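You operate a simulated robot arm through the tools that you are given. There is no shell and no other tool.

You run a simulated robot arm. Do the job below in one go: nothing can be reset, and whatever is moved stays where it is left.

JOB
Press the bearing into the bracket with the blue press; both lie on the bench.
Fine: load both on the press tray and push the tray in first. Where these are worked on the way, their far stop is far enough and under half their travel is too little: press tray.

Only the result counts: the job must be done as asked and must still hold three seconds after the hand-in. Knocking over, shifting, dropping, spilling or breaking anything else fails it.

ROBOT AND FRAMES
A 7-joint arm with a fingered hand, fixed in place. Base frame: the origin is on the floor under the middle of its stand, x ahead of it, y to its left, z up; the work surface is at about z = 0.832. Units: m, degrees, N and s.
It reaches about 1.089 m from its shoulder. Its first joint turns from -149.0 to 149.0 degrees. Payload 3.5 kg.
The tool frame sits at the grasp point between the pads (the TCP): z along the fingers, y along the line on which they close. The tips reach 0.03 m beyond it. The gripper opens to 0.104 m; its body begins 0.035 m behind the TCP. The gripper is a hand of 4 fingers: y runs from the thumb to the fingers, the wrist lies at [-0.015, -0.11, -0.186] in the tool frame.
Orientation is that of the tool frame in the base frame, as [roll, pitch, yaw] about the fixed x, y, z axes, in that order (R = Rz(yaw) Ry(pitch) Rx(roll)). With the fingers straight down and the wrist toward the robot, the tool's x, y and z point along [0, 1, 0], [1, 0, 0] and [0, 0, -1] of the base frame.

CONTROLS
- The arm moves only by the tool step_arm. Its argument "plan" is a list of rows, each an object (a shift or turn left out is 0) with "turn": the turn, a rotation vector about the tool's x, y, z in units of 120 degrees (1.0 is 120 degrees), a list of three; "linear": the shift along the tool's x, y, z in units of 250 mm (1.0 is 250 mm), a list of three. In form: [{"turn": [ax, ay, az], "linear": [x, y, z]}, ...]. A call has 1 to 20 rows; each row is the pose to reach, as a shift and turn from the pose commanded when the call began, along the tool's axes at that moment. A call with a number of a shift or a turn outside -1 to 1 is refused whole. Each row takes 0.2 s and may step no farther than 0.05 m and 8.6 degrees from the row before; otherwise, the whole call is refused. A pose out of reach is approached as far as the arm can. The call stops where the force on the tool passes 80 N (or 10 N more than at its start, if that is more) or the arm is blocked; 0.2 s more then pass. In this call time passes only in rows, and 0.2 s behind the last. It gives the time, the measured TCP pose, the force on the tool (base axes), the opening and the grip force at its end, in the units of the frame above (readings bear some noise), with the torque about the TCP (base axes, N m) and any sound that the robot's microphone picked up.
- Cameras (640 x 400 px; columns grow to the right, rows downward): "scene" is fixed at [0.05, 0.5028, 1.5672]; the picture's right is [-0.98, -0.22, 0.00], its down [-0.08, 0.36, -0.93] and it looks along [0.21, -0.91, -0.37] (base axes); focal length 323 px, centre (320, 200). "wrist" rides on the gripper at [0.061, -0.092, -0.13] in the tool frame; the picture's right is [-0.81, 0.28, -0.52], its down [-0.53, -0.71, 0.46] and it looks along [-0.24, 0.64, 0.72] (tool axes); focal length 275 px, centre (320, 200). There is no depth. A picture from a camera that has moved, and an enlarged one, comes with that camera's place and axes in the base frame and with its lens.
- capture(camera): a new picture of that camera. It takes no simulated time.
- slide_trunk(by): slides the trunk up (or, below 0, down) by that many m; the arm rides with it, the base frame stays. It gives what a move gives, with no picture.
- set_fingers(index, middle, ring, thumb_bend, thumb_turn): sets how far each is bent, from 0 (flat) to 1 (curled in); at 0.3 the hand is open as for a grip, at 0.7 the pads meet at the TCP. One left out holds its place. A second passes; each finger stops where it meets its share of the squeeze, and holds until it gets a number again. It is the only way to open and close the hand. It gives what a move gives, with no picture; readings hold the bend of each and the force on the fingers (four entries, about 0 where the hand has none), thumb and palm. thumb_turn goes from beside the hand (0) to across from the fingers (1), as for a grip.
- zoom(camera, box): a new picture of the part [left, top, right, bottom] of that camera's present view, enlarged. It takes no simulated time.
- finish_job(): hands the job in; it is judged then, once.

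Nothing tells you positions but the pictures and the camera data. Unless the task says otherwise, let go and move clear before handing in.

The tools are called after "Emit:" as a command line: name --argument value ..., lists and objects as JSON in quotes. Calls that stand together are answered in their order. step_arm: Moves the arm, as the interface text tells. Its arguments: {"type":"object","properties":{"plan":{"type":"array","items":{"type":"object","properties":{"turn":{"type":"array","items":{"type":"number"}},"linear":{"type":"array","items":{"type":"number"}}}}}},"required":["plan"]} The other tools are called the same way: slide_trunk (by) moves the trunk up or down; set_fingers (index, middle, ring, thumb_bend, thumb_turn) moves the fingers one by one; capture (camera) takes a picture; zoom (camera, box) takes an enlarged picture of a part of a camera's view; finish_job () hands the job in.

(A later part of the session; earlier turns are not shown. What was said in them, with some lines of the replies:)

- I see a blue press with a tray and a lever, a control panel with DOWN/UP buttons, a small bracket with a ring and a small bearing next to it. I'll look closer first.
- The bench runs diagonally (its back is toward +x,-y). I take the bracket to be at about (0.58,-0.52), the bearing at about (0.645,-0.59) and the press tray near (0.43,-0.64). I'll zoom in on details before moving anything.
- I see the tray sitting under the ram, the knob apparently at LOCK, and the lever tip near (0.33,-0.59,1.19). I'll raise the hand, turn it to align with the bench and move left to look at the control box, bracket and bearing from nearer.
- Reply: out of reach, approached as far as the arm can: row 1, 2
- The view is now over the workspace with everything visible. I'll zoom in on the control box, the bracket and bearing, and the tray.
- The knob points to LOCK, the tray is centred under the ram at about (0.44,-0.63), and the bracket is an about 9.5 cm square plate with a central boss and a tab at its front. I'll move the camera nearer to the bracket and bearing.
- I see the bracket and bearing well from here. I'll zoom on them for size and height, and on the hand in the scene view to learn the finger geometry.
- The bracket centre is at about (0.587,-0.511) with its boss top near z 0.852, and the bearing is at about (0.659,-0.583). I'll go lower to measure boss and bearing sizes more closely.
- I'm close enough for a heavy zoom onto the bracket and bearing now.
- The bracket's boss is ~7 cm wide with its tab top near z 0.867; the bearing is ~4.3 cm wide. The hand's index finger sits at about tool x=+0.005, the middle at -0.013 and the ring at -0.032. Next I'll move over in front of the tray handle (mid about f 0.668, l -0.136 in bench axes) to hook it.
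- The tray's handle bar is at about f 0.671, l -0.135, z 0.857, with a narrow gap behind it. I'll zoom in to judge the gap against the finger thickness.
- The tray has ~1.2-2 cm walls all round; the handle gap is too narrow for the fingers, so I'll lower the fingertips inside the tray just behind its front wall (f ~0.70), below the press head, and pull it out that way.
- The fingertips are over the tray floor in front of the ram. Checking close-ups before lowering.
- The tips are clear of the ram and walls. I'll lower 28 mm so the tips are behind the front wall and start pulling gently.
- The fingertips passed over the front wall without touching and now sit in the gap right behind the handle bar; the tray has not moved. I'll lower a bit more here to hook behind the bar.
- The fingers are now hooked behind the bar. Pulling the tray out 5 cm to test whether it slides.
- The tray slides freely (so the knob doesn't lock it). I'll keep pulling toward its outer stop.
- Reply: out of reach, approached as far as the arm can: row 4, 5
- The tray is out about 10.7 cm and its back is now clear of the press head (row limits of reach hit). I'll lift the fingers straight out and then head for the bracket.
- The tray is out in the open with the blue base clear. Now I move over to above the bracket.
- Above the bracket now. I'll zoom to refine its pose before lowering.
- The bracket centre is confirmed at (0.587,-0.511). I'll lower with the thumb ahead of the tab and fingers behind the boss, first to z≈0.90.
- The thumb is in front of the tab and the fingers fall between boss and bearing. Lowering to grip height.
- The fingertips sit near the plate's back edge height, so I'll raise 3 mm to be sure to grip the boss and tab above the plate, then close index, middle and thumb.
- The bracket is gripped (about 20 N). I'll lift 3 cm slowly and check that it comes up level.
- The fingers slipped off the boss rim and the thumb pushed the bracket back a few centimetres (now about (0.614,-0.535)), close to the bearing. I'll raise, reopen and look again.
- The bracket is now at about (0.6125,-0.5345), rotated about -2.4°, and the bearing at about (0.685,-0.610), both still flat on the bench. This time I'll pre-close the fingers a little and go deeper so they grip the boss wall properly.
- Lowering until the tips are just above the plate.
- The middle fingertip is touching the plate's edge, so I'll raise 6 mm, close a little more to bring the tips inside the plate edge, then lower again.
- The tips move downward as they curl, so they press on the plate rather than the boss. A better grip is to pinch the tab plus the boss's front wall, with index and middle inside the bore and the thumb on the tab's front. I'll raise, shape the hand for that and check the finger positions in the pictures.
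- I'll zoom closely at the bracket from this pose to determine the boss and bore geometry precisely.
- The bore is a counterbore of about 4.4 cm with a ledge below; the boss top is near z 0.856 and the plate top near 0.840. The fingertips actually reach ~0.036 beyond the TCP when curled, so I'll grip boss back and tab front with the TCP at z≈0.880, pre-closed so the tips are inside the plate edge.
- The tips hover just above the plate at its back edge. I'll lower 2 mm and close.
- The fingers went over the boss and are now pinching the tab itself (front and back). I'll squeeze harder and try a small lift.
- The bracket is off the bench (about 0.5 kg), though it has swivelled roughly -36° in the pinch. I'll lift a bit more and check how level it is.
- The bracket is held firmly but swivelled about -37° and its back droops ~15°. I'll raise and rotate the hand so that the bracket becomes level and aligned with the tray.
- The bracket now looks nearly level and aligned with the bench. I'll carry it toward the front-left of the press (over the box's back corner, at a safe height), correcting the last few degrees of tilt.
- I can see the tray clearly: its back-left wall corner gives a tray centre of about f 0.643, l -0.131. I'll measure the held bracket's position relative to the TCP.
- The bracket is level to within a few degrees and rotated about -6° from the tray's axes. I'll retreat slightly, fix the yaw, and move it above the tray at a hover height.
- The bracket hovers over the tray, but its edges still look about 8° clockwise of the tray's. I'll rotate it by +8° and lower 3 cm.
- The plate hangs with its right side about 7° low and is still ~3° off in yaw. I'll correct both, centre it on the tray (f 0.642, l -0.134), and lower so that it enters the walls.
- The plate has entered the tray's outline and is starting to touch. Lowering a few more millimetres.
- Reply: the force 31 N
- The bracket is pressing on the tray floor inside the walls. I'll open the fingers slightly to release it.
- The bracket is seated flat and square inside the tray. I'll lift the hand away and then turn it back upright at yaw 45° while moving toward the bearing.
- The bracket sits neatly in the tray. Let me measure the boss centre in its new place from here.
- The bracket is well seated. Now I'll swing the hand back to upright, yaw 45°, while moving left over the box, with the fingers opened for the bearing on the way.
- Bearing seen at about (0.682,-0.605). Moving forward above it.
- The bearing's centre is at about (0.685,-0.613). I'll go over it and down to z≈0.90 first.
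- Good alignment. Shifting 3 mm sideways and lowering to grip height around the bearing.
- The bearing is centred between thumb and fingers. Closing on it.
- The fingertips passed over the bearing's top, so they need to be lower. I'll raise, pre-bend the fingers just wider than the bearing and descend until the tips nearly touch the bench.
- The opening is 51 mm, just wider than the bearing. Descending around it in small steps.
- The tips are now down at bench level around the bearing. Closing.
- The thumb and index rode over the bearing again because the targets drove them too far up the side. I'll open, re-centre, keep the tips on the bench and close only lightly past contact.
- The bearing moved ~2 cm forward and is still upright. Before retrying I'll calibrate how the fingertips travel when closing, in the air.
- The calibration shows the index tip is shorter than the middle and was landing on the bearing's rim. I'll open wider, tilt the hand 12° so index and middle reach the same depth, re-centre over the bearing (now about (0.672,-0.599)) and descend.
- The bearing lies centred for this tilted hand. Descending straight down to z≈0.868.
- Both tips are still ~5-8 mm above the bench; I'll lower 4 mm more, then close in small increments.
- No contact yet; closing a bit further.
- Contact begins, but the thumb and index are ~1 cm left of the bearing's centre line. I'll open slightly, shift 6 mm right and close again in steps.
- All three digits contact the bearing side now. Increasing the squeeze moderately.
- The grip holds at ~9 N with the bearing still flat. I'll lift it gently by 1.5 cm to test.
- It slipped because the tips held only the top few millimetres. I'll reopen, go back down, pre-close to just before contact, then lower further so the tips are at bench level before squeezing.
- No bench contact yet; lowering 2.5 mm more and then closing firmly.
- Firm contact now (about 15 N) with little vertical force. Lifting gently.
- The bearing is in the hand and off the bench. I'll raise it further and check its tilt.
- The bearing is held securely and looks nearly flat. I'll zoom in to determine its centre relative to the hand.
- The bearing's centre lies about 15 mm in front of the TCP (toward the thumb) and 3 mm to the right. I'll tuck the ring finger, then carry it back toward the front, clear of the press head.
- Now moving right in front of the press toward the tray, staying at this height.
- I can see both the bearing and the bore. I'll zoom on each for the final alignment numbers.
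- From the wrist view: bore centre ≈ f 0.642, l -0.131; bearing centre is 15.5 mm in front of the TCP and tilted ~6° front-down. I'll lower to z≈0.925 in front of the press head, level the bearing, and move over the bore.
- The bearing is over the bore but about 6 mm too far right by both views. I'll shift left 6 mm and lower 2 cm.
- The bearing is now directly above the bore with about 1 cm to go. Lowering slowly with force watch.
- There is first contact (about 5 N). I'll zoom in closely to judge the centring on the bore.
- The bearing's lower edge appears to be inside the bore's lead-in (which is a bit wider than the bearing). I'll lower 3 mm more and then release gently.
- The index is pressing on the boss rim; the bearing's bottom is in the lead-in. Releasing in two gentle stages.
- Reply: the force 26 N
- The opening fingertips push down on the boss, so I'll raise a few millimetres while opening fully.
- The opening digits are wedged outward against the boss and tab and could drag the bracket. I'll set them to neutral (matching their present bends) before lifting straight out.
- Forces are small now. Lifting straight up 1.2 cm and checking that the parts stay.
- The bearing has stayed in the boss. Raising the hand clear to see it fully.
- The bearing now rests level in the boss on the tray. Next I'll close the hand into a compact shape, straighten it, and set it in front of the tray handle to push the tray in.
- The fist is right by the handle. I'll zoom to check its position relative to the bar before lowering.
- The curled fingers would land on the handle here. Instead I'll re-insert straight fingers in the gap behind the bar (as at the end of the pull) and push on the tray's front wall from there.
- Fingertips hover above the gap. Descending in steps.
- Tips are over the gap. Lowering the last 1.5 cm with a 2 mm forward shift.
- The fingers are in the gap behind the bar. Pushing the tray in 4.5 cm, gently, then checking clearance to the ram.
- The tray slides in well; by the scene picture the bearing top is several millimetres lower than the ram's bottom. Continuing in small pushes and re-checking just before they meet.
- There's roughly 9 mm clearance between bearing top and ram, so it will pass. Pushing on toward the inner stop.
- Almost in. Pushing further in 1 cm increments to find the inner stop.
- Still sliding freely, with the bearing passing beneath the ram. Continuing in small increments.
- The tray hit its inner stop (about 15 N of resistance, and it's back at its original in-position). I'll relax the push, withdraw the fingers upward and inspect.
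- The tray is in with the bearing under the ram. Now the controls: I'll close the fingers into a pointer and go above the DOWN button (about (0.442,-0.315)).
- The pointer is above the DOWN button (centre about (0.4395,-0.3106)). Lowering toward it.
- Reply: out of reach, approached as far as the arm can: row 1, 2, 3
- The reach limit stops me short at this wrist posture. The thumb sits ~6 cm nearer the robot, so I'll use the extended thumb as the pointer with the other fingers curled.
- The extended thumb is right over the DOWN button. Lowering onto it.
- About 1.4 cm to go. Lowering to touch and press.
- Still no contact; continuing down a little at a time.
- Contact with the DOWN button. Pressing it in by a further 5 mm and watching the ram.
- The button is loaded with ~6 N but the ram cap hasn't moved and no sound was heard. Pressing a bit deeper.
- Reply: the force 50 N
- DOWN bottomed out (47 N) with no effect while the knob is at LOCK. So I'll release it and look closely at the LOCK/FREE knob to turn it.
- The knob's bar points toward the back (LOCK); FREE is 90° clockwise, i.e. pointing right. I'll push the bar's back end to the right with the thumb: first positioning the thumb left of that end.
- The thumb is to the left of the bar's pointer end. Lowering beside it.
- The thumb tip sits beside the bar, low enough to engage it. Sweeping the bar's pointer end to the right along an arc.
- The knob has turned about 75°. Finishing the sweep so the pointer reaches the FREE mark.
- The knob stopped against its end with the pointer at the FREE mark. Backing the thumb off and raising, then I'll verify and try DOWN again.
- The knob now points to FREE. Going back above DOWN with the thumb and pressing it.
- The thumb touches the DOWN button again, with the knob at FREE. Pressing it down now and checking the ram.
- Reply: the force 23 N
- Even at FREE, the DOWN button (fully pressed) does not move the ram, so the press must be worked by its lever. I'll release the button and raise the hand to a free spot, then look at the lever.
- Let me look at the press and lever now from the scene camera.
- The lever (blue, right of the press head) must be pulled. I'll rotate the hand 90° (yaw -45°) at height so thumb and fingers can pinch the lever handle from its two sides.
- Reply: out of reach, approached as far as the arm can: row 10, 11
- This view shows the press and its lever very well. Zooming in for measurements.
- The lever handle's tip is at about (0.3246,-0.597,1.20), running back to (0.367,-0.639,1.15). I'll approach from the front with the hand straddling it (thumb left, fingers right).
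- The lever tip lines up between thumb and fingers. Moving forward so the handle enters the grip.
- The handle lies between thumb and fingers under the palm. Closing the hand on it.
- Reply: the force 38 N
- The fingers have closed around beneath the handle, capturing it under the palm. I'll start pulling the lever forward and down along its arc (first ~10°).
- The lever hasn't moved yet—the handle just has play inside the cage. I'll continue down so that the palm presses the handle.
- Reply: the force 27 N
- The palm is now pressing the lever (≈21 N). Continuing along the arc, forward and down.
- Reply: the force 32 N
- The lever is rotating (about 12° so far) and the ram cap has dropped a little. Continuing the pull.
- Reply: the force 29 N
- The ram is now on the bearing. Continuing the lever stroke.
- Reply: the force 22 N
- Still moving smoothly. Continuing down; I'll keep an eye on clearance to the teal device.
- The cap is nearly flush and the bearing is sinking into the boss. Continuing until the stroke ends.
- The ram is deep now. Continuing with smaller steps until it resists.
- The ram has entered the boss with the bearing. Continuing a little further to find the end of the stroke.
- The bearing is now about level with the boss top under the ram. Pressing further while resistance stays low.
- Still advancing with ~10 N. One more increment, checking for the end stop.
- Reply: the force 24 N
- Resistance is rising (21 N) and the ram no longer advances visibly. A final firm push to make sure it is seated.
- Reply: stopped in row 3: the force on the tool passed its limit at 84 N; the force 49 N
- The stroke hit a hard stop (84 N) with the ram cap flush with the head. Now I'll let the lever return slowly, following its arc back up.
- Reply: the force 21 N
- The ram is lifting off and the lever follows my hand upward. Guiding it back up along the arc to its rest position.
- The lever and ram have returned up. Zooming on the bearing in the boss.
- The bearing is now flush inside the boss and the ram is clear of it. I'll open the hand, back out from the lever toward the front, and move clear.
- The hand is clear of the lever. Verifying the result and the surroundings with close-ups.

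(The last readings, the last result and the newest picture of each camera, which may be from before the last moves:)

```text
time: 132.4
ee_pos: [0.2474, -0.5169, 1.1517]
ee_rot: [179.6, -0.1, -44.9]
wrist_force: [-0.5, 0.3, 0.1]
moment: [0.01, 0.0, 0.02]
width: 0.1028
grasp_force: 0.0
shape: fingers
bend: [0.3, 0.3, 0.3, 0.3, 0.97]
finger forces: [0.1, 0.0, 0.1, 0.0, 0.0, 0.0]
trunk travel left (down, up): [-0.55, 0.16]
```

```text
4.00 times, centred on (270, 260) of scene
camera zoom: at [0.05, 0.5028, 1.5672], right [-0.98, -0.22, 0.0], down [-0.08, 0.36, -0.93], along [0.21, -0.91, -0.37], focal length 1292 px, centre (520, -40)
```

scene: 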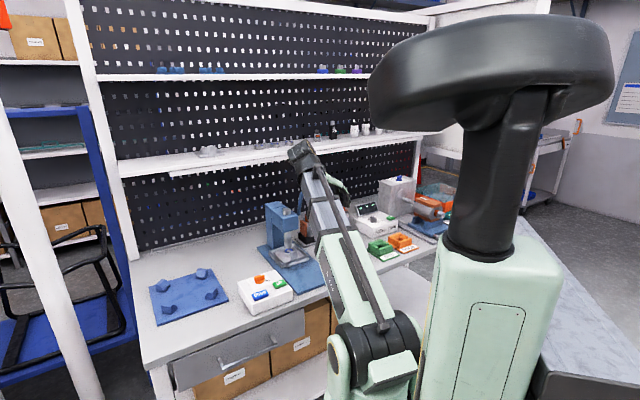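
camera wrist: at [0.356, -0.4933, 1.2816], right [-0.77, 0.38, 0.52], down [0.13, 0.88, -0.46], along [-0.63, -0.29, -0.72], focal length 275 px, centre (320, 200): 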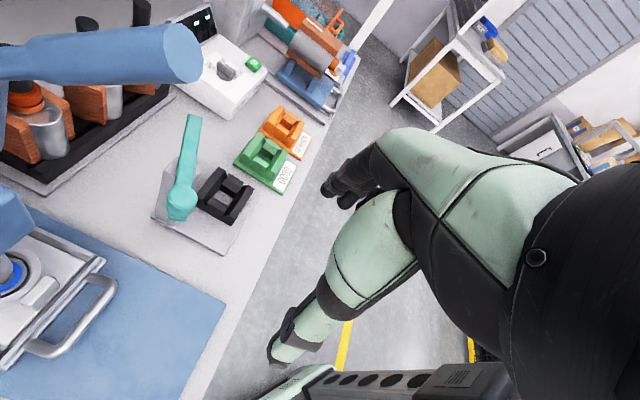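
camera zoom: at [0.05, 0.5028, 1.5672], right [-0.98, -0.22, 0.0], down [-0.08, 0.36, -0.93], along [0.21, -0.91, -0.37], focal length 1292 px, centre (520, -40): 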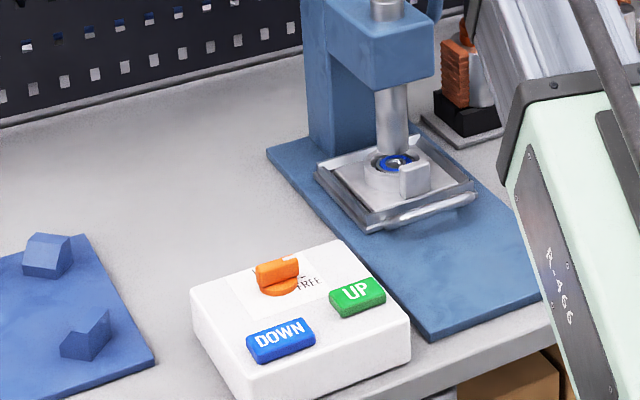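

The bearing sits in the boss just below its rim, the tray is at its inner stop, the ram and lever are back up, and the box and surroundings are where they were. The hand is empty and clear, so I hand the job in.

Emit:
finish_job

```text
The job is handed in.
```

The job is handed in. The bearing is pressed into the bracket and sits about 2 mm below the boss rim. The bracket is still on the press tray, and the tray is at its inner stop.

- **How it was pressed:** I loaded the bracket and then the bearing on the tray, pushed the tray in until it stopped, and pulled the blue lever down to its hard stop. The lever and ram are back up at rest.
- **Left changed:** The LOCK/FREE knob on the control box now points to FREE. I turned it after the DOWN button did nothing, and DOWN did nothing at FREE either. I don't know whether the lever needed it.
- **Along the way:** While I was learning the grips, the bracket slid about 3 cm and the bearing was nudged a few centimetres on the bench. Both stayed upright and were then loaded.
- **Uncertain:** I judged how deep the bearing sits from the pictures alone, and no sound was picked up to confirm it had seated.

In the last pictures the box, press and tray were where they started, and I saw nothing else moved. The hand was empty and clear of everything when I handed in.
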